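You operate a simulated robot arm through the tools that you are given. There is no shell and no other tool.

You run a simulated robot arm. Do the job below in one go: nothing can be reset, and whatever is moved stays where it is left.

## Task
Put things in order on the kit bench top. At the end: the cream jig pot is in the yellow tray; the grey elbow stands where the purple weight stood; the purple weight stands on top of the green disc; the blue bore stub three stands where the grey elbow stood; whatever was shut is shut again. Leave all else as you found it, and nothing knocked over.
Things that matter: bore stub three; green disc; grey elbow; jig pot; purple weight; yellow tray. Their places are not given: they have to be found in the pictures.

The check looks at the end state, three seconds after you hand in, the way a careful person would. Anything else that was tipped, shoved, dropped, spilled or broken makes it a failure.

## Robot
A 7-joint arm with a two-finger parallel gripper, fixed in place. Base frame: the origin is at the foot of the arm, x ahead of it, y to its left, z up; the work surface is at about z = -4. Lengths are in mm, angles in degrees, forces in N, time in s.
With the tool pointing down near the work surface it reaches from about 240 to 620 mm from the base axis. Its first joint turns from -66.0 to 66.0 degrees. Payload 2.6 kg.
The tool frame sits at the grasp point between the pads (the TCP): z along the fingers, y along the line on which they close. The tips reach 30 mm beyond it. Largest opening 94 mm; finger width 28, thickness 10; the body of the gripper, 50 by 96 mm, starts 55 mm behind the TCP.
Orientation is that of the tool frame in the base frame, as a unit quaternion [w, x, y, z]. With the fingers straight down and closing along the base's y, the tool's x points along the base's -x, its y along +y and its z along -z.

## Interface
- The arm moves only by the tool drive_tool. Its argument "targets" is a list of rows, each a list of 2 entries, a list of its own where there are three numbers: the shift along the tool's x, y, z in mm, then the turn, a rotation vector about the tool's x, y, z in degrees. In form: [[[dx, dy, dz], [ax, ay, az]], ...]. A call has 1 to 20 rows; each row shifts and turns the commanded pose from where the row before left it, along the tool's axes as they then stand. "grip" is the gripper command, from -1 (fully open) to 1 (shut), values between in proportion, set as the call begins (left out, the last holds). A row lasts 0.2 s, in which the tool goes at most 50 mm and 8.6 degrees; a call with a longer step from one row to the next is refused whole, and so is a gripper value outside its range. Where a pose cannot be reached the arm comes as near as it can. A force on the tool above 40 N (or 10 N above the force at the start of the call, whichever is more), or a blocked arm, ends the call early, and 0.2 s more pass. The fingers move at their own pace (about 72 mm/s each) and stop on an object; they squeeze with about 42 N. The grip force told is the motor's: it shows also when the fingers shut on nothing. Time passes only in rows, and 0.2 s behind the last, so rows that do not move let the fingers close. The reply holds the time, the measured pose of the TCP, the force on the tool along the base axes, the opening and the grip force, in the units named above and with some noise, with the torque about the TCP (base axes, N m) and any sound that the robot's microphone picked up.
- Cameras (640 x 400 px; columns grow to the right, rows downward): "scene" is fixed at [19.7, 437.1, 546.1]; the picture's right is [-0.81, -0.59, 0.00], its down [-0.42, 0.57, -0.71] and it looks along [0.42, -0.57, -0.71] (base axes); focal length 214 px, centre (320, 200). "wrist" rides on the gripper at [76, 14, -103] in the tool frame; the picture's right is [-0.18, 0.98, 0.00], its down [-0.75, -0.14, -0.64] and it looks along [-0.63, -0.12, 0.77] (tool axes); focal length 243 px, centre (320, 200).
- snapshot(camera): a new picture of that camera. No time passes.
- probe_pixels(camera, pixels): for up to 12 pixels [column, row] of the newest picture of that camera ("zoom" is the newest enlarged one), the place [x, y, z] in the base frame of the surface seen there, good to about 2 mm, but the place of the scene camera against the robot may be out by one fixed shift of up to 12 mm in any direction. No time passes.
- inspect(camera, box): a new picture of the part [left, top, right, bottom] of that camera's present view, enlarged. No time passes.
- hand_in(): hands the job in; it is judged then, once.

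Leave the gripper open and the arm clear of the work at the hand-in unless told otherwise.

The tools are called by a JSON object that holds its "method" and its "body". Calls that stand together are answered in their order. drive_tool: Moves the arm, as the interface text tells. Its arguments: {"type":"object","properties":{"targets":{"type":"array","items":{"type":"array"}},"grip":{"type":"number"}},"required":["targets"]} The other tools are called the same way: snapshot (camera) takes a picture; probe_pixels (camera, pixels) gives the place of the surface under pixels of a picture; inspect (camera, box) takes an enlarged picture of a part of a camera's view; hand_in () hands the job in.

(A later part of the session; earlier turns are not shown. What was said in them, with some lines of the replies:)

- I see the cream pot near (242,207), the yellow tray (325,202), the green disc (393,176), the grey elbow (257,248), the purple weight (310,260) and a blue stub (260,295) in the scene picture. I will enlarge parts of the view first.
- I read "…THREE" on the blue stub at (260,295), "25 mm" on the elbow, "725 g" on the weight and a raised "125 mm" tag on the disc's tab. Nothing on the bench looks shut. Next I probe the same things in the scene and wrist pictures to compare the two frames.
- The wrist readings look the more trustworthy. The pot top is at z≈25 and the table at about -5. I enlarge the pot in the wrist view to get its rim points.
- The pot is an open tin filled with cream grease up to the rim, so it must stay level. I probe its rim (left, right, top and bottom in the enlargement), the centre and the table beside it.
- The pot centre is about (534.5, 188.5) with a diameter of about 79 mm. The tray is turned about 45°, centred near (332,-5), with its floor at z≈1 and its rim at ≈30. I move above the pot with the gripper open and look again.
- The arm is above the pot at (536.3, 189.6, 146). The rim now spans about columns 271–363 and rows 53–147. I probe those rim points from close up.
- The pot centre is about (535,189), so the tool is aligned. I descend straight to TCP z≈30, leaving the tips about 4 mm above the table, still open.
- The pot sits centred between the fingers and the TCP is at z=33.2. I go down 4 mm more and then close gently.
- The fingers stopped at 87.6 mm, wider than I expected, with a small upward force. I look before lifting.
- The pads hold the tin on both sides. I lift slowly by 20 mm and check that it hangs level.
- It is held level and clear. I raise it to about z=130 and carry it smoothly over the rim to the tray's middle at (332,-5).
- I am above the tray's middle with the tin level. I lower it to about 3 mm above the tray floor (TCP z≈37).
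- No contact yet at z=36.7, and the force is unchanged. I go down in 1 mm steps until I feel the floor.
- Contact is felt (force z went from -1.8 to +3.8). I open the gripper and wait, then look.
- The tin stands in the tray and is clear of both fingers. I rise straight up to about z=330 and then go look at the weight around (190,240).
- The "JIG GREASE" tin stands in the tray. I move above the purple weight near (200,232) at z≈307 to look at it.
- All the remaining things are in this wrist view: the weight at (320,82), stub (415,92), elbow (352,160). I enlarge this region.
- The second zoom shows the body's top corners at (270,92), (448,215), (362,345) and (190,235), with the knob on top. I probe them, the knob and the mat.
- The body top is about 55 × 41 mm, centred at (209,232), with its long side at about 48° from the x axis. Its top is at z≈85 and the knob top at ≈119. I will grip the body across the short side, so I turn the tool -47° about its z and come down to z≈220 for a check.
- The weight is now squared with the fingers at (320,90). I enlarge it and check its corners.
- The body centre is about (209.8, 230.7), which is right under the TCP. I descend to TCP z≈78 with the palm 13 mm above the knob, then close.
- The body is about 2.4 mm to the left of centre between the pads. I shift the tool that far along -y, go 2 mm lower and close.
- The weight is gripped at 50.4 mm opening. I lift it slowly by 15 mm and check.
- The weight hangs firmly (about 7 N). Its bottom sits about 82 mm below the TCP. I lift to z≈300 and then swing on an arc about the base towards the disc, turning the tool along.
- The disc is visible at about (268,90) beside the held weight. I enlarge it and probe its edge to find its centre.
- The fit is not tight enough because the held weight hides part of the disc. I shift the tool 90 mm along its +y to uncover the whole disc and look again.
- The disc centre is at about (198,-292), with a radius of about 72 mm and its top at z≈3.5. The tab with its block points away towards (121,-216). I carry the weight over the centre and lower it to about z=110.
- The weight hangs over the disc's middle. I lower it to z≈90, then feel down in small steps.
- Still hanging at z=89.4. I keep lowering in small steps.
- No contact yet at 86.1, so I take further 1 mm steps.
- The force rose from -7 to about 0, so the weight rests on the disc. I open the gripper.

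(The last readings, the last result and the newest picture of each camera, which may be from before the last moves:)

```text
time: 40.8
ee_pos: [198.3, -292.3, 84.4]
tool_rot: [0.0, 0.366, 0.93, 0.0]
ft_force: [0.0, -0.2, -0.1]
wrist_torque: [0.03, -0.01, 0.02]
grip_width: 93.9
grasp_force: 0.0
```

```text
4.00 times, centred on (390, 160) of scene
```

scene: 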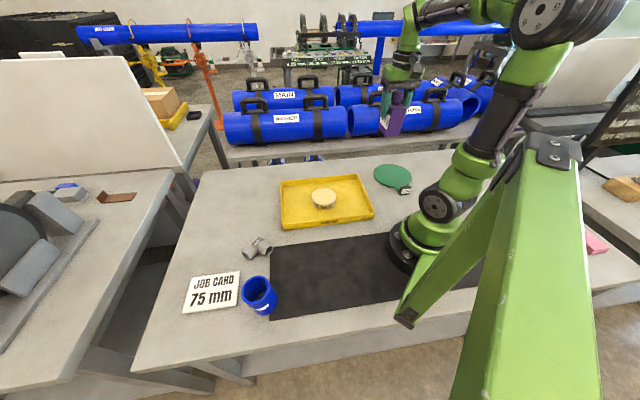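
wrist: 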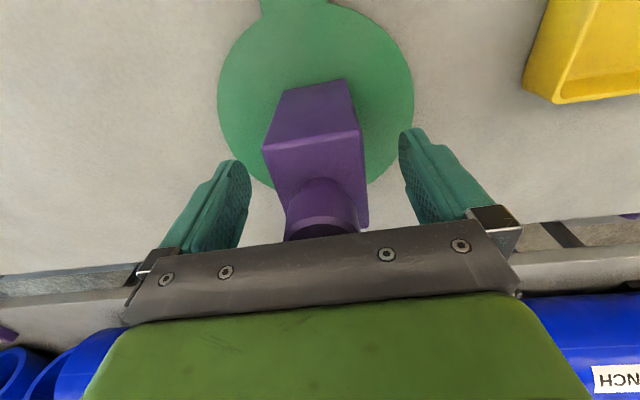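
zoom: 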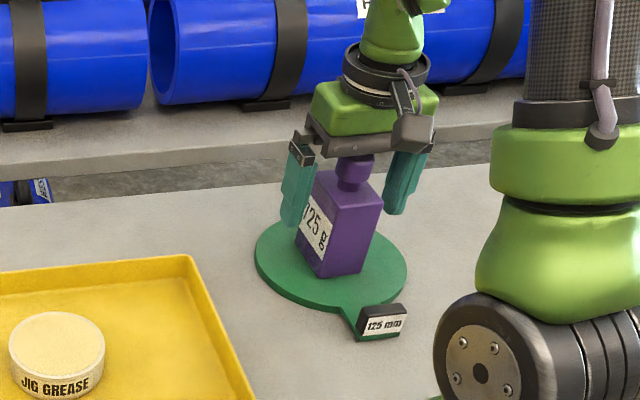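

The weight stands upright on the disc with both fingers free. I rise straight up, then swing back on an arc towards the elbow.

{"method": "drive_tool", "body": {"targets": [[[0, 0, -10], [0, 0, 0]], [[0, 0, -20], [0, 0, 0]], [[0, 0, -40], [0, 0, 0]], [[0, 0, -45], [0, 0, 0]], [[0, 0, -45], [0, 0, 0]], [[0, 0, -40], [0, 0, 0]], [[0, 0, 0], [0, 0, 0]]]}}

{"method": "drive_tool", "body": {"targets": [[[-6.9, 42.5, 0], [0, 0, -7]], [[-6.9, 42.5, 0], [0, 0, -7]], [[-6.9, 42.5, 0], [0, 0, -7]], [[-6.9, 42.5, 0], [0, 0, -7]], [[-6.9, 42.5, 0], [0, 0, -7]], [[-6.9, 42.5, 0], [0, 0, -7]], [[-6.9, 42.5, 0], [0, 0, -7]], [[-6.9, 42.5, 0], [0, 0, -7]], [[-6.9, 42.5, 0], [0, 0, -7]], [[-6.9, 42.5, 0], [0, 0, -7]], [[-6.9, 42.5, 0], [0, 0, -7]], [[-6.9, 42.5, 0], [0, 0, -7]], [[0, 0, 0], [0, 0, 0]]]}}

{"method": "snapshot", "body": {"camera": "wrist"}}

{"method": "inspect", "body": {"camera": "scene", "box": [240, 140, 430, 300]}}

```text
time: 42.4
ee_pos: [198.6, -292.7, 283.0]
tool_rot: [0.0, 0.366, 0.931, 0.0]
ft_force: [-0.7, 1.1, 0.2]
wrist_torque: [-0.01, -0.02, 0.03]
grip_width: 94.2
grasp_force: 0.0
```

```text
time: 45.2
ee_pos: [313.1, 169.1, 286.0]
tool_rot: [0.001, -0.351, 0.936, 0.001]
ft_force: [0.3, -0.3, -0.5]
wrist_torque: [-0.03, 0.0, 0.04]
grip_width: 93.9
grasp_force: 0.1
```

```text
taken
```

wrist: 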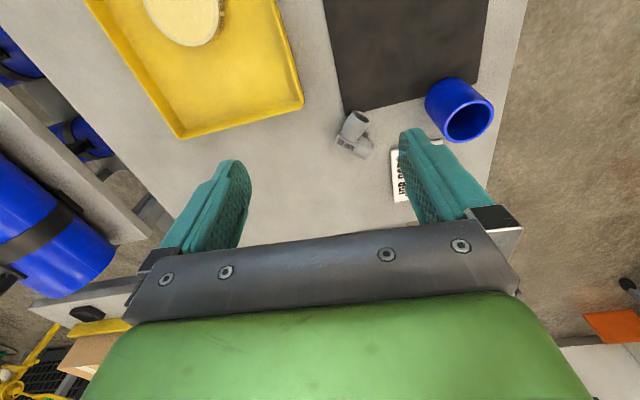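

```text
2.50 times, centred on (335, 220) of scene
```

zoom: 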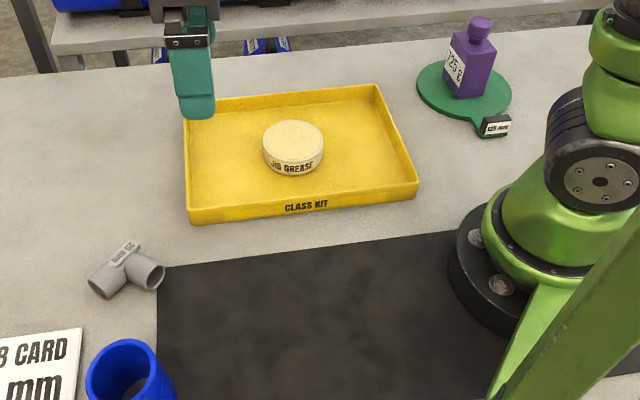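

The pot and weight are both in place. I move above the elbow near (355,275) and down to z≈190 for a close look.

{"method": "drive_tool", "body": {"targets": [[[-20, 10.4, 20], [0, 0, 0]], [[-20, 10.4, 20], [0, 0, 0]], [[-20, 10.4, 20], [0, 0, 0]], [[-20, 10.4, 20], [0, 0, 0]], [[-20, 10.4, 20], [0, 0, 0]], [[0, 0, 0], [0, 0, 0]]]}}

{"method": "snapshot", "body": {"camera": "wrist"}}

{"method": "inspect", "body": {"camera": "wrist", "box": [240, 30, 400, 130]}}

```text
time: 46.6
ee_pos: [353.6, 270.8, 185.2]
tool_rot: [0.0, -0.35, 0.937, 0.0]
ft_force: [0.6, 0.5, -0.3]
wrist_torque: [0.01, -0.01, 0.0]
grip_width: 94.2
grasp_force: 0.0
```

```text
taken
```

wrist: 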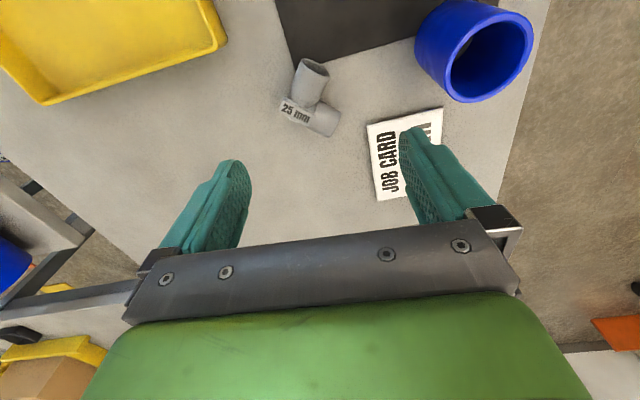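

```text
4.00 times, centred on (320, 80) of wrist
```

zoom: 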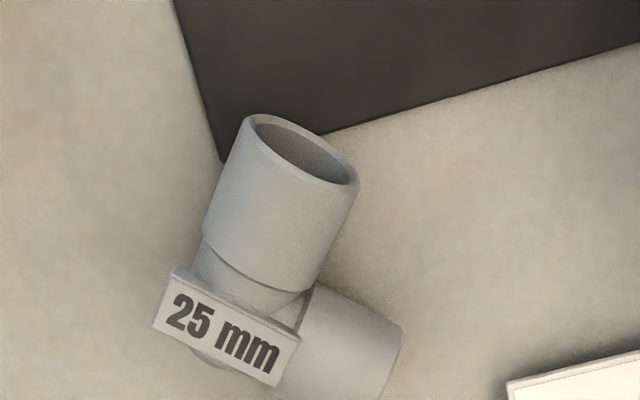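

The elbow lies flat: one socket points to the mat, the other to the right, with the tag plate on the corner. I probe points along both sockets.

{"method": "probe_pixels", "body": {"camera": "zoom", "pixels": [[250, 122], [355, 185], [290, 140], [290, 215], [215, 215], [325, 270], [172, 275], [160, 325], [230, 330], [295, 345], [395, 330], [345, 345]]}}

{"method": "inspect", "body": {"camera": "wrist", "box": [260, 50, 360, 150]}}

```text
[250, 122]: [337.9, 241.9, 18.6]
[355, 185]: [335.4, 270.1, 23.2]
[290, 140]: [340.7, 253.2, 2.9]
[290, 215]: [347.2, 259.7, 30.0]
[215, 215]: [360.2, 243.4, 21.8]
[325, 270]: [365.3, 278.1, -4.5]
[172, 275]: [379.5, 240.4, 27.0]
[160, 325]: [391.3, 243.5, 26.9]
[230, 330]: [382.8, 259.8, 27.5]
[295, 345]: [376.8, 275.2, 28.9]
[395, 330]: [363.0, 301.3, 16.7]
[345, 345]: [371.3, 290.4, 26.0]
```

```text
4.00 times, centred on (310, 100) of wrist
```

zoom: 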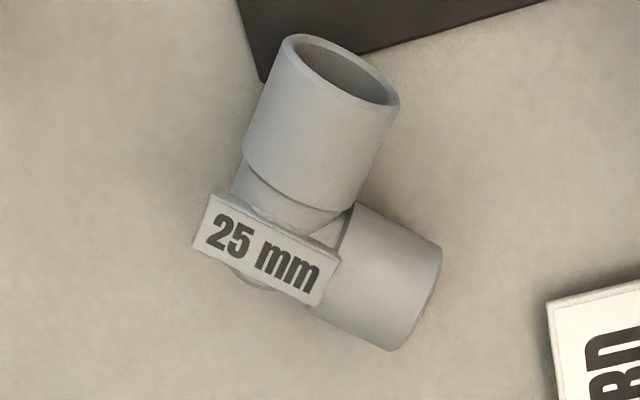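

I probe the second socket's end and sides in this newer enlargement.

{"method": "probe_pixels", "body": {"camera": "zoom", "pixels": [[436, 252], [392, 345], [412, 300], [400, 285], [358, 208], [310, 310], [375, 260], [320, 130], [250, 150], [390, 120], [212, 200], [315, 300]]}}

```text
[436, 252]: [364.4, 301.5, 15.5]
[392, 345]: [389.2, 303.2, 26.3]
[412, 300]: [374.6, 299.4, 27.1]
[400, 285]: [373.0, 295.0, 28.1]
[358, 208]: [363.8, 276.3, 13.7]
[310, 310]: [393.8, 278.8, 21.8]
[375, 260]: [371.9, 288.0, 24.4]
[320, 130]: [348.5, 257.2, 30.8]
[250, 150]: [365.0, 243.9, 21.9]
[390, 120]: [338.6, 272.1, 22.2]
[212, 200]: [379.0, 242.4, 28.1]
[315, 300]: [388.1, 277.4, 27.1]
```

The elbow's sockets are about 35 mm across. Socket 1 runs along x (x 334–365, axis y≈257), and socket 2 runs along +y (axis x≈379, end y≈303). I take the footprint centre as (367,269). Before gripping I check the job card's and stub's places.

{"method": "probe_pixels", "body": {"camera": "wrist", "pixels": [[368, 126], [441, 108], [379, 197], [440, 25], [535, 38], [480, 20], [478, 100], [415, 50], [525, 15], [470, 55], [300, 160], [340, 30]]}}

```text
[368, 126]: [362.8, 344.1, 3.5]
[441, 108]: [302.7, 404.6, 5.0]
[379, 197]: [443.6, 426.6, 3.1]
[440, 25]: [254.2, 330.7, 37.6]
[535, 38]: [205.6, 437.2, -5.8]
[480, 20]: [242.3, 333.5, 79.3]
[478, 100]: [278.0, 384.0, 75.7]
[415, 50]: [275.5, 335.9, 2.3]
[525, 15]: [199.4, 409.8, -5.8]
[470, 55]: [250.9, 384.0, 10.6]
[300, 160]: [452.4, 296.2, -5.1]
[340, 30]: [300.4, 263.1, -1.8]
```

The card's nearest corner is at (363,344), well clear. I turn the tool back +41° so it closes along base y, and centre it over socket 1 at (344.5,257), z≈120.

{"method": "drive_tool", "body": {"targets": [[[0, 0, 5], [0, 0, 8.2]], [[0, 0, 10], [0, 0, 8.2]], [[0, 0, 10], [0, 0, 8.2]], [[0, 0, 10], [0, 0, 8.2]], [[0, 0, 10], [0, 0, 8.2]], [[9, -14, 20], [0, 0, 0]], [[0, 0, 0], [0, 0, 0]]]}}

{"method": "snapshot", "body": {"camera": "wrist"}}

{"method": "inspect", "body": {"camera": "wrist", "box": [260, 60, 420, 160]}}

```text
time: 48.2
ee_pos: [343.0, 258.6, 118.8]
tool_rot: [0.0, 0.001, 1.0, 0.0]
ft_force: [0.0, 0.2, 0.3]
wrist_torque: [0.0, -0.01, 0.01]
grip_width: 94.3
grasp_force: 0.2
```

```text
taken
```

wrist: 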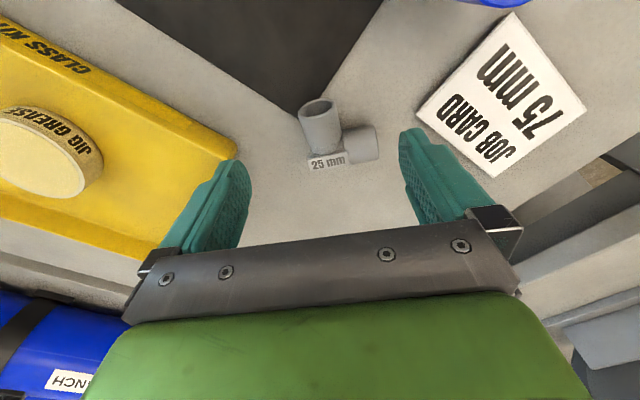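

```text
4.00 times, centred on (340, 110) of wrist
```

zoom: 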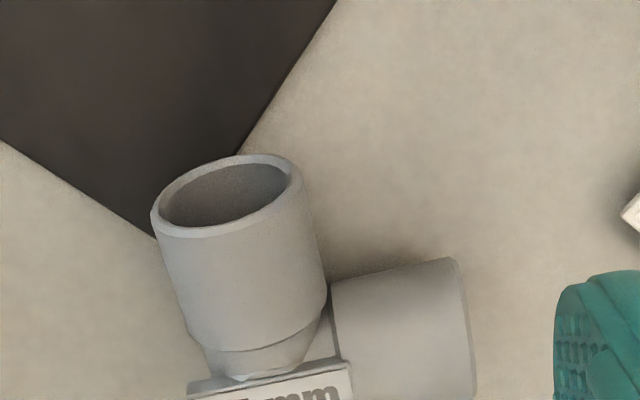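

From here I probe socket 1's edges and socket 2's near side once more.

{"method": "probe_pixels", "body": {"camera": "zoom", "pixels": [[155, 222], [300, 195], [230, 228], [185, 320], [325, 280], [250, 290], [335, 285], [440, 265], [460, 300], [455, 340], [400, 330], [235, 158]]}}

```text
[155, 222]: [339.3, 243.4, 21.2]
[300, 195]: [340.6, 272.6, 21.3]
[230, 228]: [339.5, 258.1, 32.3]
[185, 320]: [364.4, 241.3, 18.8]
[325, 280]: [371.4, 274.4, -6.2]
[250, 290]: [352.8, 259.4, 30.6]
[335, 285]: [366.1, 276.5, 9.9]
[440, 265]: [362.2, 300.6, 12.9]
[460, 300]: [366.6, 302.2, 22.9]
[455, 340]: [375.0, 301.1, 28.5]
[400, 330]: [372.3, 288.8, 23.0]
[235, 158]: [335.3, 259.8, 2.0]
```

Socket 1's axis is at y≈258 with its mouth at x≈337. Socket 2's side starts at x≈362. The tool at (343,258.6) fits. I descend to z≈30.

{"method": "drive_tool", "body": {"targets": [[[0, 0, 25], [0, 0, 0]], [[0, 0, 25], [0, 0, 0]], [[0, 0, 20], [0, 0, 0]], [[0, 0, 12], [0, 0, 0]], [[0, 0, 5], [0, 0, 0]], [[0, 0, 0], [0, 0, 0]]]}}

{"method": "snapshot", "body": {"camera": "wrist"}}

```text
time: 49.6
ee_pos: [340.7, 258.1, 32.2]
tool_rot: [0.0, 0.001, 1.0, 0.0]
ft_force: [0.0, 0.0, 0.1]
wrist_torque: [-0.03, -0.03, 0.04]
grip_width: 94.0
grasp_force: 0.0
```

```text
taken
```

wrist: 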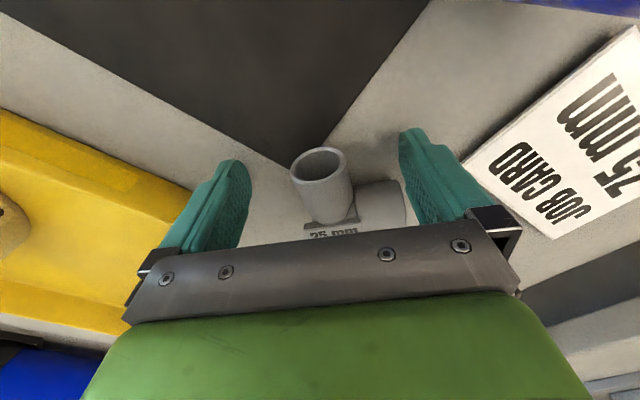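

Socket 1 is centred between the fingers and socket 2 is clear of the right finger. I lower 2 mm and close.

{"method": "drive_tool", "body": {"targets": [[[-1, 0, 2], [0, 0, 0]], [[0, 0, 0], [0, 0, 0]]]}}

{"method": "drive_tool", "body": {"targets": [[[0, 0, 0], [0, 0, 0]], [[0, 0, 0], [0, 0, 0]], [[0, 0, 0], [0, 0, 0]], [[0, 0, 0], [0, 0, 0]], [[0, 0, 0], [0, 0, 0]]], "grip": 1}}

{"method": "snapshot", "body": {"camera": "wrist"}}

```text
time: 50.2
ee_pos: [342.9, 256.9, 29.6]
tool_rot: [0.0, 0.0, 1.0, 0.0]
ft_force: [-0.5, -0.3, 0.0]
wrist_torque: [-0.01, -0.02, 0.0]
grip_width: 94.2
grasp_force: 0.1
```

```text
time: 51.4
ee_pos: [342.3, 257.3, 30.6]
tool_rot: [0.0, 0.0, 1.0, -0.001]
ft_force: [-0.5, 1.8, 0.8]
wrist_torque: [0.06, -0.08, 0.05]
grip_width: 31.1
grasp_force: 42.1
```

```text
taken
```

wrist: 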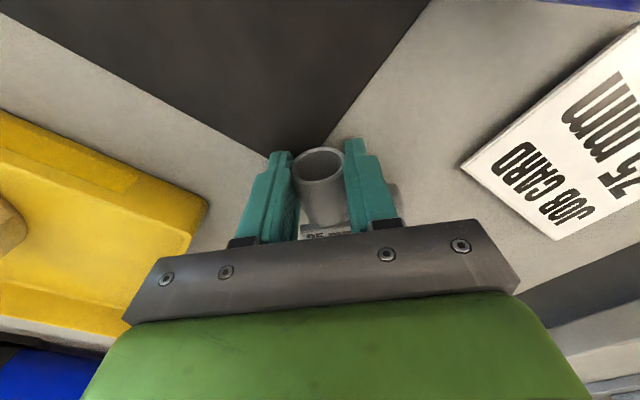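

The elbow is gripped at 31.1 mm. I lift it 25 mm slowly and check that it stays level.

{"method": "drive_tool", "body": {"targets": [[[0, 0, -2], [0, 0, 0]], [[0, 0, -4], [0, 0, 0]], [[0, 0, -8], [0, 0, 0]], [[0, 0, -11], [0, 0, 0]], [[0, 0, 0], [0, 0, 0]]]}}

{"method": "snapshot", "body": {"camera": "wrist"}}

{"method": "inspect", "body": {"camera": "scene", "box": [210, 190, 340, 290]}}

```text
time: 52.6
ee_pos: [343.0, 258.6, 54.1]
tool_rot: [0.0, 0.0, 1.0, 0.0]
ft_force: [-1.2, -0.4, -0.7]
wrist_torque: [0.01, 0.06, 0.03]
grip_width: 31.1
grasp_force: 41.9
```

```text
taken
```

wrist: 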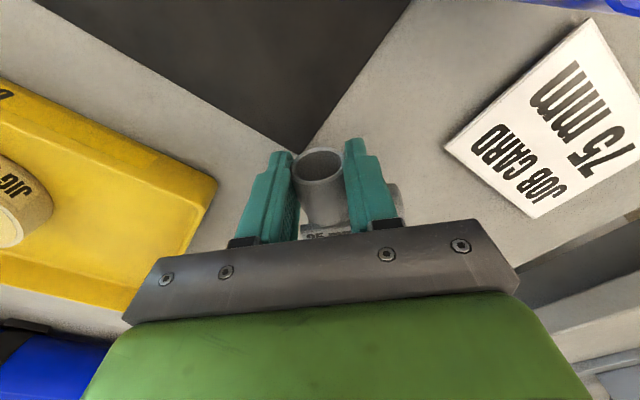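

```text
4.00 times, centred on (275, 240) of scene
```

zoom: 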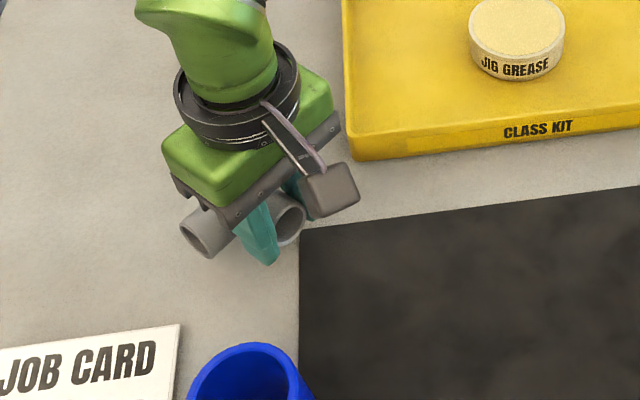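

It is held level. I raise it and carry it to the weight's old spot, putting the elbow's centre at (210,230.5), so the TCP goes to about (184.6, 219.8) at z≈110.

{"method": "drive_tool", "body": {"targets": [[[0, 0, -20], [0, 0, 0]], [[0, 0, -20], [0, 0, 0]], [[0, 0, -15], [0, 0, 0]], [[10, -2.5, 0], [0, 0, 0]], [[20, -4.9, 0], [0, 0, 0]], [[22, -5.4, 0], [0, 0, 0]], [[22, -5.4, 0], [0, 0, 0]], [[22, -5.4, 0], [0, 0, 0]], [[22, -5.4, 0], [0, 0, 0]], [[22, -5.4, 0], [0, 0, 0]], [[13, -3.2, 0], [0, 0, 0]], [[5, -1.2, 0], [0, 0, 0]], [[0, 0, 0], [0, 0, 0]], [[0, 0, 0], [0, 0, 0]]]}}

{"method": "snapshot", "body": {"camera": "wrist"}}

{"method": "inspect", "body": {"camera": "scene", "box": [210, 160, 400, 310]}}

```text
time: 55.6
ee_pos: [185.5, 217.0, 109.5]
tool_rot: [-0.001, 0.0, 1.0, 0.0]
ft_force: [-1.2, -0.1, 0.2]
wrist_torque: [0.0, 0.01, -0.04]
grip_width: 31.1
grasp_force: 42.4
```

```text
taken
```

wrist: 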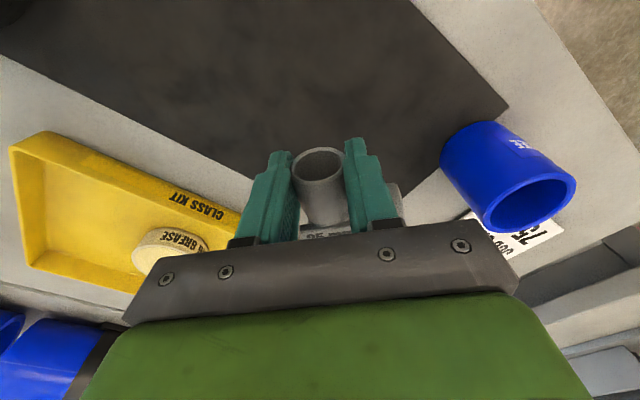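

```text
2.67 times, centred on (305, 235) of scene
```

zoom: 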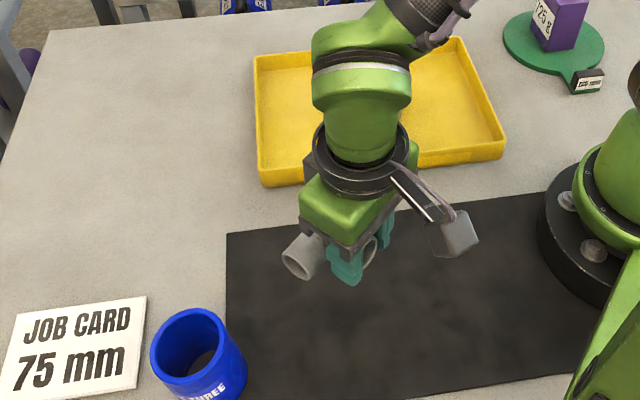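

The TCP is at (185.5,217), so I shift +2 mm in y and lower to about z=38.

{"method": "drive_tool", "body": {"targets": [[[0.5, 2, 15], [0, 0, 0]], [[0, 0, 20], [0, 0, 0]], [[0, 0, 20], [0, 0, 0]], [[0, 0, 11], [0, 0, 0]], [[0, 0, 5], [0, 0, 0]], [[0, 0, 0], [0, 0, 0]], [[0, 0, 0], [0, 0, 0]]]}}

{"method": "drive_tool", "body": {"targets": [[[0, 0, 1], [0, 0, 0]], [[0, 0, 1], [0, 0, 0]], [[0, 0, 0], [0, 0, 0]]]}}

```text
time: 57.2
ee_pos: [185.6, 220.6, 40.4]
tool_rot: [0.0, 0.0, 1.0, 0.0]
ft_force: [0.7, 0.5, -0.8]
wrist_torque: [0.03, 0.02, 0.01]
grip_width: 31.1
grasp_force: 41.9
```

```text
time: 58.0
ee_pos: [185.9, 220.4, 36.3]
tool_rot: [0.0, 0.0, 1.0, 0.0]
ft_force: [-0.1, -0.3, -0.5]
wrist_torque: [-0.03, 0.02, -0.01]
grip_width: 31.2
grasp_force: 41.8
```

Still free at z=36.3 with contact expected at about 32–33. I step down 1 mm at a time.

{"method": "drive_tool", "body": {"targets": [[[0, 0, 1], [0, 0, 0]], [[0, 0, 1], [0, 0, 0]], [[0, 0, 0], [0, 0, 0]]]}}

{"method": "drive_tool", "body": {"targets": [[[0, 0, 1], [0, 0, 0]], [[0, 0, 0], [0, 0, 0]]]}}

```text
time: 58.8
ee_pos: [186.1, 220.5, 34.3]
tool_rot: [0.001, 0.0, 1.0, 0.0]
ft_force: [-0.5, -0.4, -1.0]
wrist_torque: [0.01, 0.02, 0.03]
grip_width: 31.1
grasp_force: 41.6
```

```text
time: 59.4
ee_pos: [186.0, 221.3, 34.6]
tool_rot: [-0.001, 0.0, 1.0, 0.0]
ft_force: [-5.4, -5.2, 13.3]
wrist_torque: [0.24, -0.46, -0.13]
grip_width: 31.2
grasp_force: 41.8
```

Contact is felt (13 N up). I back off 0.5 mm and open.

{"method": "drive_tool", "body": {"targets": [[[0, 0, -0.5], [0, 0, 0]], [[0, 0, 0], [0, 0, 0]]]}}

{"method": "drive_tool", "body": {"targets": [[[0, 0, 0], [0, 0, 0]], [[0, 0, 0], [0, 0, 0]], [[0, 0, 0], [0, 0, 0]], [[0, 0, 0], [0, 0, 0]], [[0, 0, 0], [0, 0, 0]]], "grip": -1}}

{"method": "snapshot", "body": {"camera": "wrist"}}

```text
time: 60.0
ee_pos: [185.0, 219.9, 35.3]
tool_rot: [0.0, 0.0, 1.0, 0.0]
ft_force: [0.4, -1.1, -0.5]
wrist_torque: [0.0, 0.03, -0.01]
grip_width: 31.3
grasp_force: 41.8
```

```text
time: 61.2
ee_pos: [184.5, 220.3, 34.6]
tool_rot: [-0.001, -0.001, 1.0, 0.0]
ft_force: [0.4, -0.4, 0.1]
wrist_torque: [0.01, 0.0, -0.03]
grip_width: 94.3
grasp_force: 0.0
```

```text
taken
```

wrist: 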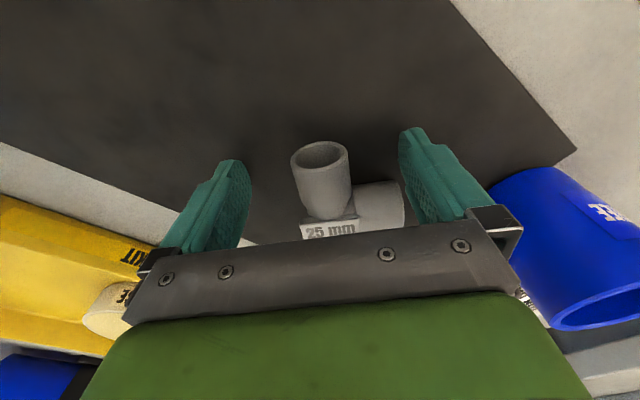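

The elbow lies free on the mat. I rise straight up to z≈285 and look over the elbow and the stub.

{"method": "drive_tool", "body": {"targets": [[[0, 0, -5], [0, 0, 0]], [[0, 0, -15], [0, 0, 0]], [[0, 0, -30], [0, 0, 0]], [[0, 0, -40], [0, 0, 0]], [[0, 0, -40], [0, 0, 0]], [[0, 0, -40], [0, 0, 0]], [[0, 0, -40], [0, 0, 0]], [[0, 0, -40], [0, 0, 0]], [[0, 0, 0], [0, 0, 0]]]}}

{"method": "snapshot", "body": {"camera": "wrist"}}

{"method": "inspect", "body": {"camera": "scene", "box": [210, 160, 400, 310]}}

{"method": "inspect", "body": {"camera": "wrist", "box": [280, 40, 480, 165]}}

```text
time: 63.2
ee_pos: [186.6, 218.6, 283.7]
tool_rot: [-0.001, 0.001, 1.0, 0.0]
ft_force: [-0.2, 0.0, -1.1]
wrist_torque: [0.02, 0.01, 0.04]
grip_width: 93.8
grasp_force: 0.1
```

```text
taken
```

wrist: 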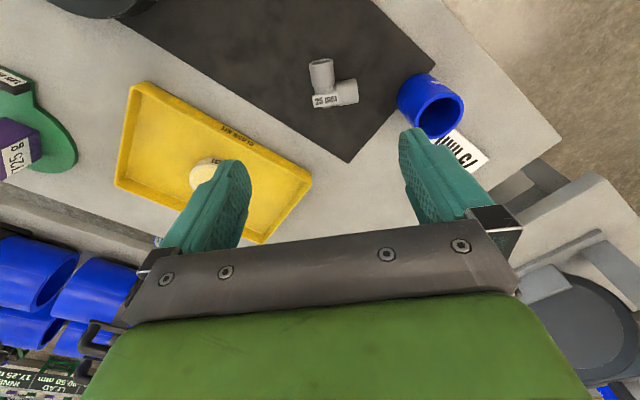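

```text
2.67 times, centred on (305, 235) of scene
```

zoom: 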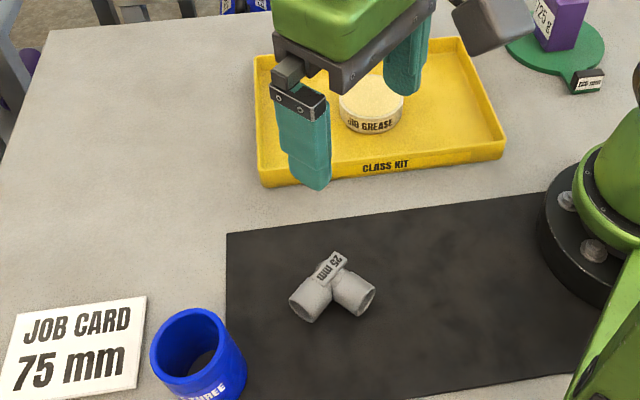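

```text
3.20 times, centred on (380, 102) of wrist
```

zoom: 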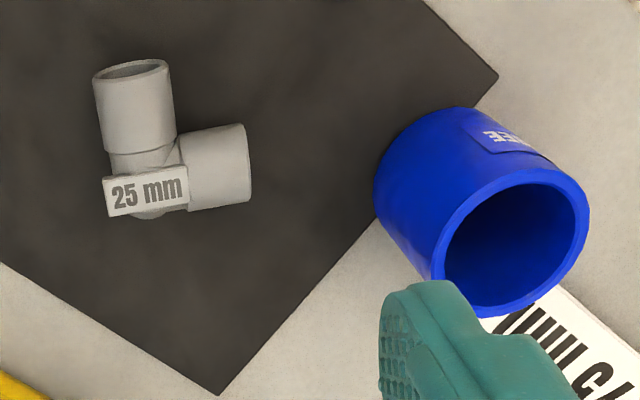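

The elbow sits where the weight was. I probe its ends to verify, plus the stub's rim.

{"method": "probe_pixels", "body": {"camera": "zoom", "pixels": [[97, 85], [168, 72], [135, 100], [247, 140], [248, 195], [240, 170], [110, 210], [445, 240], [580, 210], [535, 175], [490, 312], [515, 180]]}}

```text
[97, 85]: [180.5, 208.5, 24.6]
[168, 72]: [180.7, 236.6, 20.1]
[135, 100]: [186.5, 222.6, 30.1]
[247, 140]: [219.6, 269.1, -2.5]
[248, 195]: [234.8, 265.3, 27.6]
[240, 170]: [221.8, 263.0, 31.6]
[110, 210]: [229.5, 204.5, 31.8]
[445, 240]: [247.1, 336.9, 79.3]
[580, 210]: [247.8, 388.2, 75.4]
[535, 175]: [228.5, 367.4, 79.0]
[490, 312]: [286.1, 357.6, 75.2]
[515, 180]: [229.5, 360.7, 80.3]
```

The elbow spans x 180–238, y 205–266, which matches the weight's old spot. The stub is about 62 mm wide, centred near (256,362), with its top at z≈79. I move above it at z≈200.

{"method": "drive_tool", "body": {"targets": [[[-11.6, 23.9, 14], [0, 0, 0]], [[-11.6, 23.9, 14], [0, 0, 0]], [[-11.6, 23.9, 14], [0, 0, 0]], [[-11.6, 23.9, 14], [0, 0, 0]], [[-11.6, 23.9, 14], [0, 0, 0]], [[-11.6, 23.9, 14], [0, 0, 0]], [[0, 0, 0], [0, 0, 0]]]}}

{"method": "snapshot", "body": {"camera": "wrist"}}

{"method": "inspect", "body": {"camera": "wrist", "box": [260, 40, 380, 150]}}

```text
time: 64.8
ee_pos: [254.5, 363.1, 199.2]
tool_rot: [0.0, 0.0, 1.0, 0.0]
ft_force: [-0.3, -0.6, -0.5]
wrist_torque: [0.02, 0.0, 0.0]
grip_width: 94.2
grasp_force: 0.0
```

```text
taken
```

wrist: 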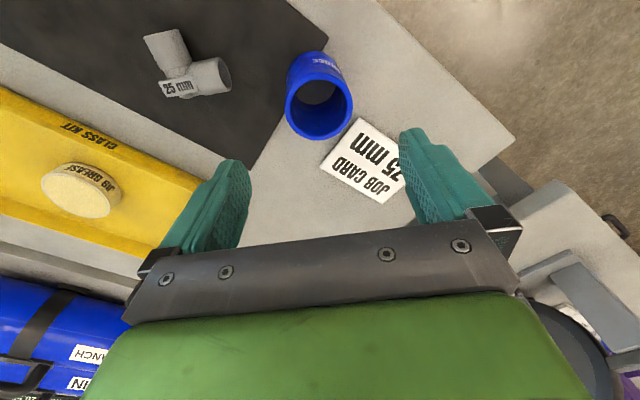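

```text
3.64 times, centred on (320, 95) of wrist
```

zoom: 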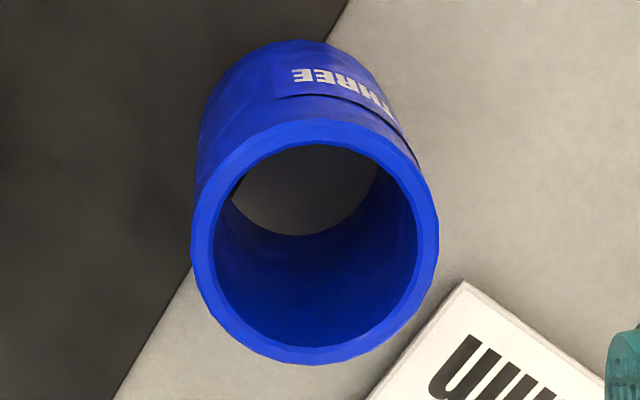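

The stub is empty (bench visible through it) and upright. I probe rim points around the ring.

{"method": "probe_pixels", "body": {"camera": "zoom", "pixels": [[202, 240], [427, 240], [312, 133], [318, 354], [235, 165], [395, 320], [240, 325], [385, 165], [196, 245], [434, 245]]}}

```text
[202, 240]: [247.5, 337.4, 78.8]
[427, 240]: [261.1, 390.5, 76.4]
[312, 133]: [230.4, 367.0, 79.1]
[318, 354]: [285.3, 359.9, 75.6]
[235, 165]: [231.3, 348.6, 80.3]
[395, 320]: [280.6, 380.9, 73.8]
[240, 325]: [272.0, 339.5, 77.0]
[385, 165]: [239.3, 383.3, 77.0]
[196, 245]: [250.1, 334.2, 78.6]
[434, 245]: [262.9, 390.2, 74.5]
```

The stub centre is (256,363.5), within 2 mm of the tool. I shift 1.5 mm in +x and descend to z≈58 so the tips stay well above the job card.

{"method": "drive_tool", "body": {"targets": [[[-1.5, 0.5, 30], [0, 0, 0]], [[0, 0, 35], [0, 0, 0]], [[0, 0, 35], [0, 0, 0]], [[0, 0, 25], [0, 0, 0]], [[0, 0, 12], [0, 0, 0]], [[0, 0, 4], [0, 0, 0]], [[0, 0, 0], [0, 0, 0]]]}}

{"method": "snapshot", "body": {"camera": "wrist"}}

```text
time: 66.4
ee_pos: [255.9, 361.8, 58.2]
tool_rot: [-0.001, 0.001, 1.0, 0.0]
ft_force: [-0.1, -1.0, 0.3]
wrist_torque: [-0.02, 0.02, -0.01]
grip_width: 93.9
grasp_force: 0.0
```

```text
taken
```

wrist: 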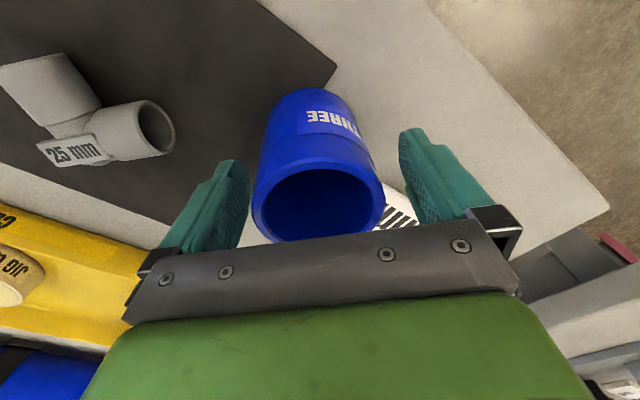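

The rim (columns 253–384) is centred on the tool's axis. I close the gripper.

{"method": "drive_tool", "body": {"targets": [[[0, 0, 0], [0, 0, 0]], [[0, 0, 0], [0, 0, 0]], [[0, 0, 0], [0, 0, 0]], [[0, 0, 0], [0, 0, 0]], [[0, 0, 0], [0, 0, 0]]], "grip": 1}}

{"method": "snapshot", "body": {"camera": "wrist"}}

{"method": "inspect", "body": {"camera": "scene", "box": [180, 180, 340, 330]}}

```text
time: 67.6
ee_pos: [256.4, 362.6, 58.5]
tool_rot: [0.0, 0.0, 1.0, 0.0]
ft_force: [0.2, -4.7, 9.9]
wrist_torque: [-0.53, -0.04, -0.03]
grip_width: 65.5
grasp_force: 42.0
```

```text
taken
```

wrist: 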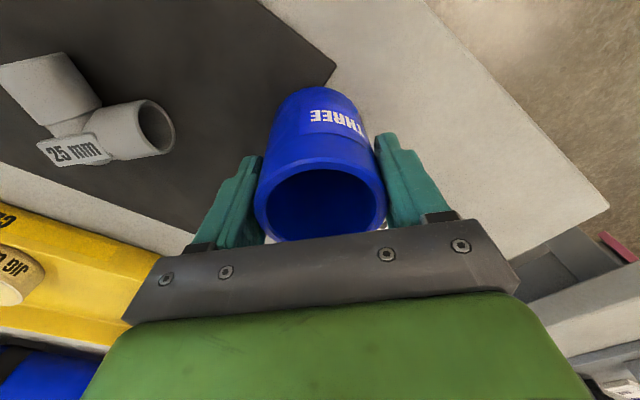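

```text
2.67 times, centred on (260, 255) of scene
```

zoom: 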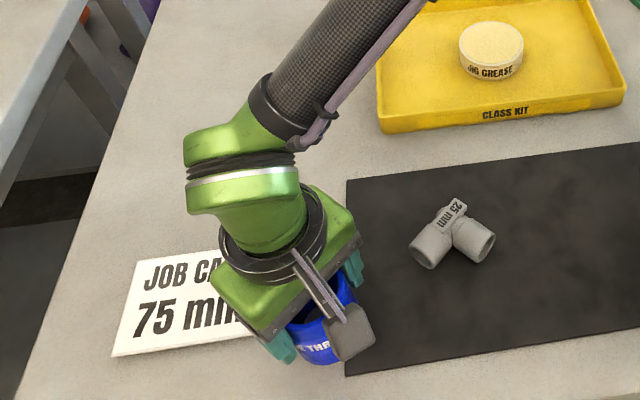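

The stub is gripped at 65.5 mm. I lift it 20 mm slowly and check.

{"method": "drive_tool", "body": {"targets": [[[0, 0, -2], [0, 0, 0]], [[0, 0, -4], [0, 0, 0]], [[0, 0, -6], [0, 0, 0]], [[0, 0, -8], [0, 0, 0]], [[0, 0, 0], [0, 0, 0]]]}}

{"method": "snapshot", "body": {"camera": "wrist"}}

{"method": "inspect", "body": {"camera": "scene", "box": [180, 180, 340, 330]}}

```text
time: 68.8
ee_pos: [255.9, 363.6, 79.8]
tool_rot: [0.001, 0.0, 1.0, 0.0]
ft_force: [0.0, -1.2, -2.1]
wrist_torque: [-0.03, 0.02, 0.01]
grip_width: 65.2
grasp_force: 42.0
```

```text
taken
```

wrist: 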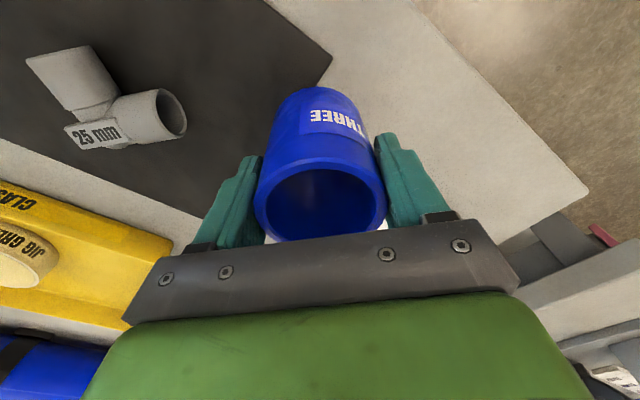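

```text
2.67 times, centred on (260, 255) of scene
```

zoom: 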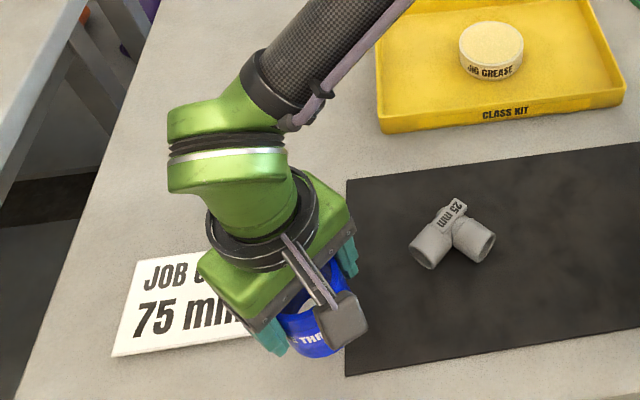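

It is held level at about 2 N. I raise it and carry it over the elbow's old spot (368,268), staying at z≈140.

{"method": "drive_tool", "body": {"targets": [[[0, 0, -20], [0, 0, 0]], [[0, 0, -25], [0, 0, 0]], [[0, 0, -15], [0, 0, 0]], [[-9, -8, 0], [0, 0, 0]], [[-18, -15, 0], [0, 0, 0]], [[-20, -17, 0], [0, 0, 0]], [[-20, -17, 0], [0, 0, 0]], [[-20, -17, 0], [0, 0, 0]], [[-16, -14, 0], [0, 0, 0]], [[-9, -7.5, 0], [0, 0, 0]], [[0, 0, 0], [0, 0, 0]], [[0, 0, 0], [0, 0, 0]]]}}

{"method": "snapshot", "body": {"camera": "wrist"}}

{"method": "snapshot", "body": {"camera": "scene"}}

```text
time: 71.4
ee_pos: [367.9, 267.7, 138.5]
tool_rot: [0.001, -0.001, 1.0, 0.001]
ft_force: [-0.1, 0.4, -0.4]
wrist_torque: [0.0, 0.02, 0.0]
grip_width: 65.3
grasp_force: 42.4
```

```text
taken
```

wrist: 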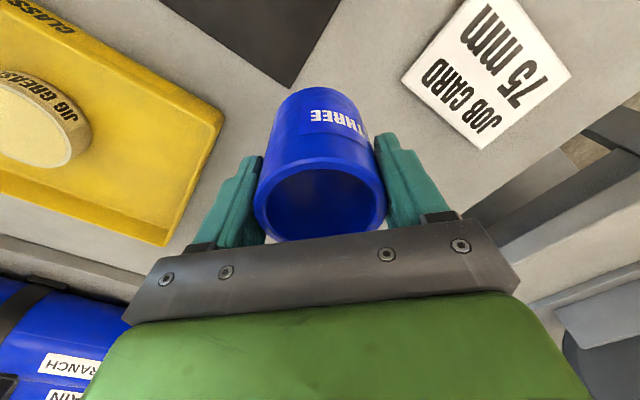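

```text
taken
```

scene: 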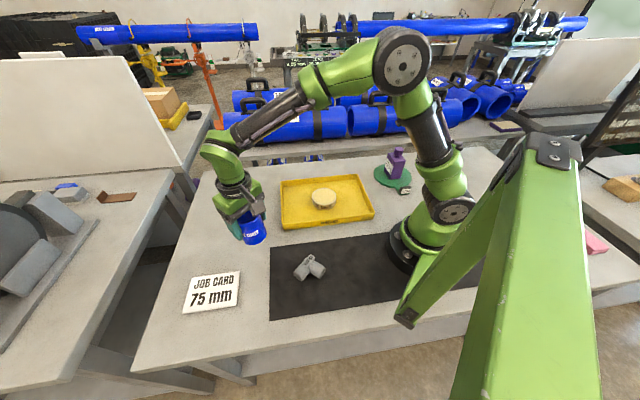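

The mat's corner now shows at (289,86) next to the stub. I probe it, the card's nearest corner and the tray's nearest corner to check that the spot is free.

{"method": "probe_pixels", "body": {"camera": "wrist", "pixels": [[289, 84], [289, 95], [270, 70], [310, 60], [404, 78], [220, 118], [250, 130], [390, 120]]}}

```text
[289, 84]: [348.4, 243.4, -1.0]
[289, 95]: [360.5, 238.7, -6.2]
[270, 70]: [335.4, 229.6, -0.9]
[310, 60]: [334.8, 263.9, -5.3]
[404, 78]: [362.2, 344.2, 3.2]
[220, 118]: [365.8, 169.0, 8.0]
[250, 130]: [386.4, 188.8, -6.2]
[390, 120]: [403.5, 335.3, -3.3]
```

The mat corner is at (350,243), about 31 mm from my aim point. The stub's radius is about 33 mm, so I aim at (369,271) to stand flat on the bench, 3 mm off. I shift and lower to about z=64.

{"method": "drive_tool", "body": {"targets": [[[-1.2, 3.3, 10], [0, 0, 0]], [[0, 0, 20], [0, 0, 0]], [[0, 0, 20], [0, 0, 0]], [[0, 0, 15], [0, 0, 0]], [[0, 0, 8], [0, 0, 0]], [[0, 0, 0], [0, 0, 0]], [[0, 0, 0], [0, 0, 0]]]}}

{"method": "drive_tool", "body": {"targets": [[[0, 0, 1], [0, 0, 0]], [[0, 0, 1], [0, 0, 0]], [[0, 0, 0], [0, 0, 0]]]}}

```text
time: 73.0
ee_pos: [368.4, 271.2, 67.2]
tool_rot: [0.001, 0.0, 1.0, 0.0]
ft_force: [-0.1, -0.5, -0.7]
wrist_torque: [0.01, -0.02, 0.02]
grip_width: 65.1
grasp_force: 41.4
```

```text
time: 73.8
ee_pos: [369.6, 273.8, 65.2]
tool_rot: [0.0, 0.0, 1.0, 0.0]
ft_force: [-0.5, -1.1, -1.0]
wrist_torque: [-0.01, 0.0, -0.04]
grip_width: 65.1
grasp_force: 41.7
```

No contact at 65.2. I go down 5 mm more, then 1 mm steps.

{"method": "drive_tool", "body": {"targets": [[[0, 0, 2], [0, 0, 0]], [[0, 0, 2], [0, 0, 0]], [[0, 0, 1], [0, 0, 0]], [[0, 0, 0], [0, 0, 0]]]}}

{"method": "drive_tool", "body": {"targets": [[[0, 0, 1], [0, 0, 0]], [[0, 0, 0], [0, 0, 0]]]}}

```text
time: 74.8
ee_pos: [369.4, 271.3, 61.0]
tool_rot: [0.0, 0.001, 1.0, -0.001]
ft_force: [0.7, 0.2, -0.7]
wrist_torque: [-0.03, -0.01, 0.01]
grip_width: 65.3
grasp_force: 41.8
```

```text
time: 75.4
ee_pos: [369.2, 272.5, 59.8]
tool_rot: [0.001, 0.0, 1.0, 0.0]
ft_force: [0.4, -0.2, -1.1]
wrist_torque: [0.01, -0.02, -0.01]
grip_width: 65.0
grasp_force: 41.7
```

Still free at 59.8, so I take further 1 mm steps.

{"method": "drive_tool", "body": {"targets": [[[0, 0, 1], [0, 0, 0]], [[0, 0, 0], [0, 0, 0]]]}}

{"method": "drive_tool", "body": {"targets": [[[0, 0, 0.7], [0, 0, 0]], [[0, 0, 0], [0, 0, 0]]]}}

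```text
time: 76.0
ee_pos: [369.8, 270.8, 58.3]
tool_rot: [0.0, 0.0, 1.0, 0.0]
ft_force: [-2.2, -2.7, 8.6]
wrist_torque: [-0.49, 0.35, -0.05]
grip_width: 65.2
grasp_force: 42.2
```

```text
time: 76.6
ee_pos: [371.0, 271.4, 58.3]
tool_rot: [0.002, 0.001, 1.0, 0.001]
ft_force: [-7.5, -5.7, 26.2]
wrist_torque: [-1.06, 1.0, -0.11]
grip_width: 65.5
grasp_force: 41.8
```

Contact came at 58.3. The torque puts it at about (-20,-27) mm from the tool, exactly the mat's corner, so the stub's edge catches the mat. I lift 4 mm, shift (+1.5,+2.5) mm and feel down again.

{"method": "drive_tool", "body": {"targets": [[[0, 0, -2], [0, 0, 0]], [[0, 0, -3], [0, 0, 0]], [[-1.5, 2.5, 0], [0, 0, 0]], [[0, 0, 0], [0, 0, 0]], [[0, 0, 2], [0, 0, 0]], [[0, 0, 0], [0, 0, 0]]]}}

{"method": "drive_tool", "body": {"targets": [[[0, 0, 1], [0, 0, 0]], [[0, 0, 1], [0, 0, 0]], [[0, 0, 0], [0, 0, 0]]]}}

```text
time: 78.0
ee_pos: [372.0, 274.4, 59.7]
tool_rot: [0.0, 0.0, 1.0, 0.0]
ft_force: [0.3, 0.6, -0.2]
wrist_torque: [0.0, -0.01, 0.01]
grip_width: 65.2
grasp_force: 41.9
```

```text
time: 78.8
ee_pos: [371.6, 274.1, 58.4]
tool_rot: [-0.001, 0.0, 1.0, 0.001]
ft_force: [0.7, 0.2, -1.0]
wrist_torque: [0.0, -0.02, 0.02]
grip_width: 65.2
grasp_force: 42.2
```

Now it is free at 58.4, so the mat is cleared. I continue in small steps to the bench.

{"method": "drive_tool", "body": {"targets": [[[0, 0, 0.8], [0, 0, 0]], [[0, 0, 0], [0, 0, 0]]]}}

{"method": "drive_tool", "body": {"targets": [[[0, 0, 0.8], [0, 0, 0]], [[0, 0, 0], [0, 0, 0]]]}}

```text
time: 79.4
ee_pos: [371.8, 274.0, 56.9]
tool_rot: [0.0, 0.0, 1.0, 0.001]
ft_force: [-0.3, 0.1, -1.3]
wrist_torque: [-0.01, 0.0, -0.01]
grip_width: 65.4
grasp_force: 42.3
```

```text
time: 80.0
ee_pos: [371.5, 274.4, 56.6]
tool_rot: [0.0, 0.0, 1.0, 0.0]
ft_force: [-0.8, -1.7, 3.3]
wrist_torque: [-0.02, -0.07, 0.0]
grip_width: 65.0
grasp_force: 41.6
```

The stub rests on the bench (force +3.3, almost no torque, so it stands flat). I open the gripper.

{"method": "drive_tool", "body": {"targets": [[[0, 0, 0], [0, 0, 0]], [[0, 0, 0], [0, 0, 0]], [[0, 0, 0], [0, 0, 0]], [[0, 0, 0], [0, 0, 0]]], "grip": -1}}

{"method": "snapshot", "body": {"camera": "wrist"}}

```text
time: 81.0
ee_pos: [372.1, 274.7, 58.8]
tool_rot: [0.0, 0.0, 1.0, 0.0]
ft_force: [-0.3, -0.7, 0.6]
wrist_torque: [-0.01, 0.03, 0.02]
grip_width: 94.1
grasp_force: 0.0
```

```text
taken
```

wrist: 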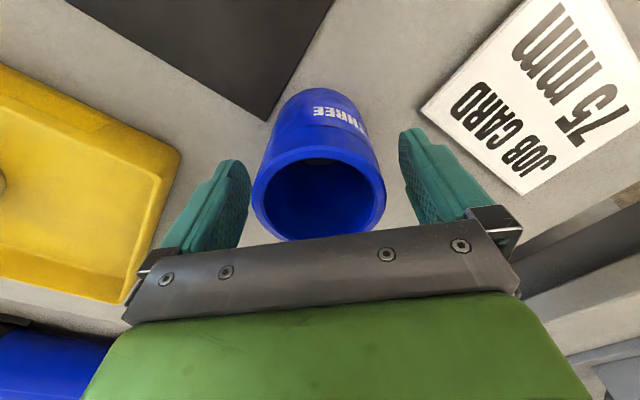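

The stub stands free between the fingers. I rise straight up, to z≈300, and look over everything.

{"method": "drive_tool", "body": {"targets": [[[0, 0, -5], [0, 0, 0]], [[0, 0, -15], [0, 0, 0]], [[0, 0, -30], [0, 0, 0]], [[0, 0, -40], [0, 0, 0]], [[0, 0, -40], [0, 0, 0]], [[0, 0, -40], [0, 0, 0]], [[0, 0, -40], [0, 0, 0]], [[0, 0, -35], [0, 0, 0]], [[0, 0, 0], [0, 0, 0]]]}}

{"method": "snapshot", "body": {"camera": "wrist"}}

{"method": "snapshot", "body": {"camera": "scene"}}

{"method": "inspect", "body": {"camera": "scene", "box": [170, 140, 430, 325]}}

{"method": "inspect", "body": {"camera": "wrist", "box": [260, 0, 460, 140]}}

```text
time: 83.0
ee_pos: [369.9, 273.8, 302.0]
tool_rot: [0.0, 0.0, 1.0, 0.0]
ft_force: [0.8, -0.4, 0.1]
wrist_torque: [0.0, 0.01, 0.02]
grip_width: 93.9
grasp_force: 0.1
```

```text
taken
```

wrist: 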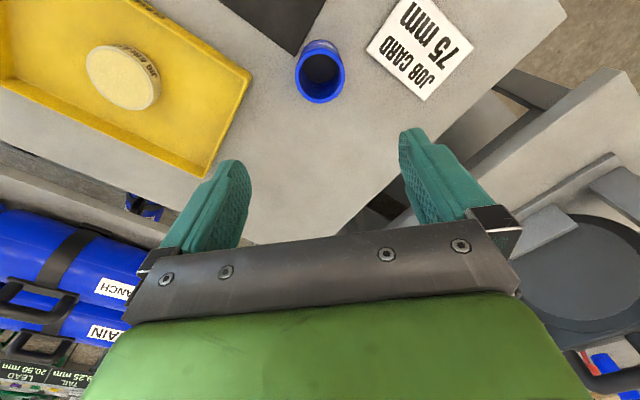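

```text
taken
```

scene: 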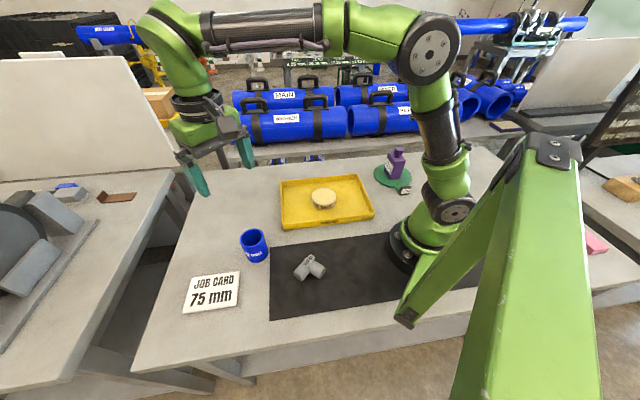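

```text
2.16 times, centred on (300, 232) of scene
```

zoom: 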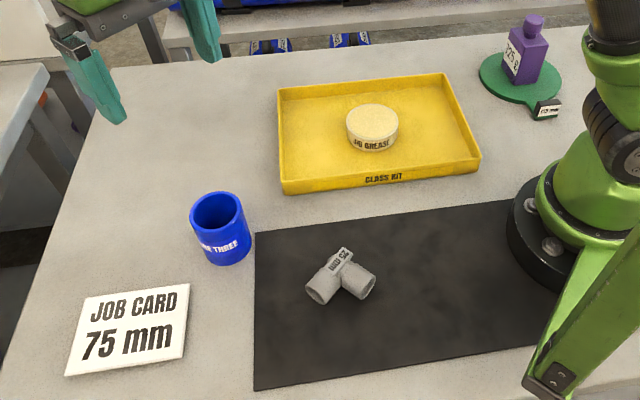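

```text
2.86 times, centred on (360, 70) of wrist
```

zoom: 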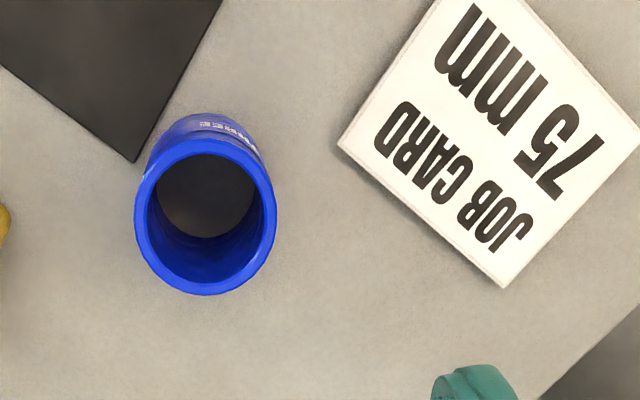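

Everything is in order. The jig pot is in the tray (324,198), the weight on the green disc (396,163), the elbow on the weight's old spot (309,268), and the stub upright on the elbow's old spot (254,246). The job card, mat and tray have not moved, nothing had been shut, and the gripper is open and clear. I hand in.

{"method": "hand_in", "body": {}}

```text
The job is handed in.
```

The job is handed in. In the last pictures everything was upright and in place:

- **Jig pot:** the cream pot, an open tin of jig grease, stands in the middle of the yellow tray. It stayed level while I carried it.
- **Purple weight:** it stands in the middle of the green disc.
- **Grey elbow:** it lies where the weight stood, turned the same way as before.
- **Blue bore stub three:** it stands where the elbow was, about 6 mm off the elbow's centre. I moved it over on purpose, because on the exact spot its edge caught the corner of the black mat and it would have stood tilted.

I saw nothing that had been shut, so there was nothing to close again. The job card, mat and tray did not appear to have moved. The gripper is open, and the arm is about 300 mm above the bench, clear of the work.
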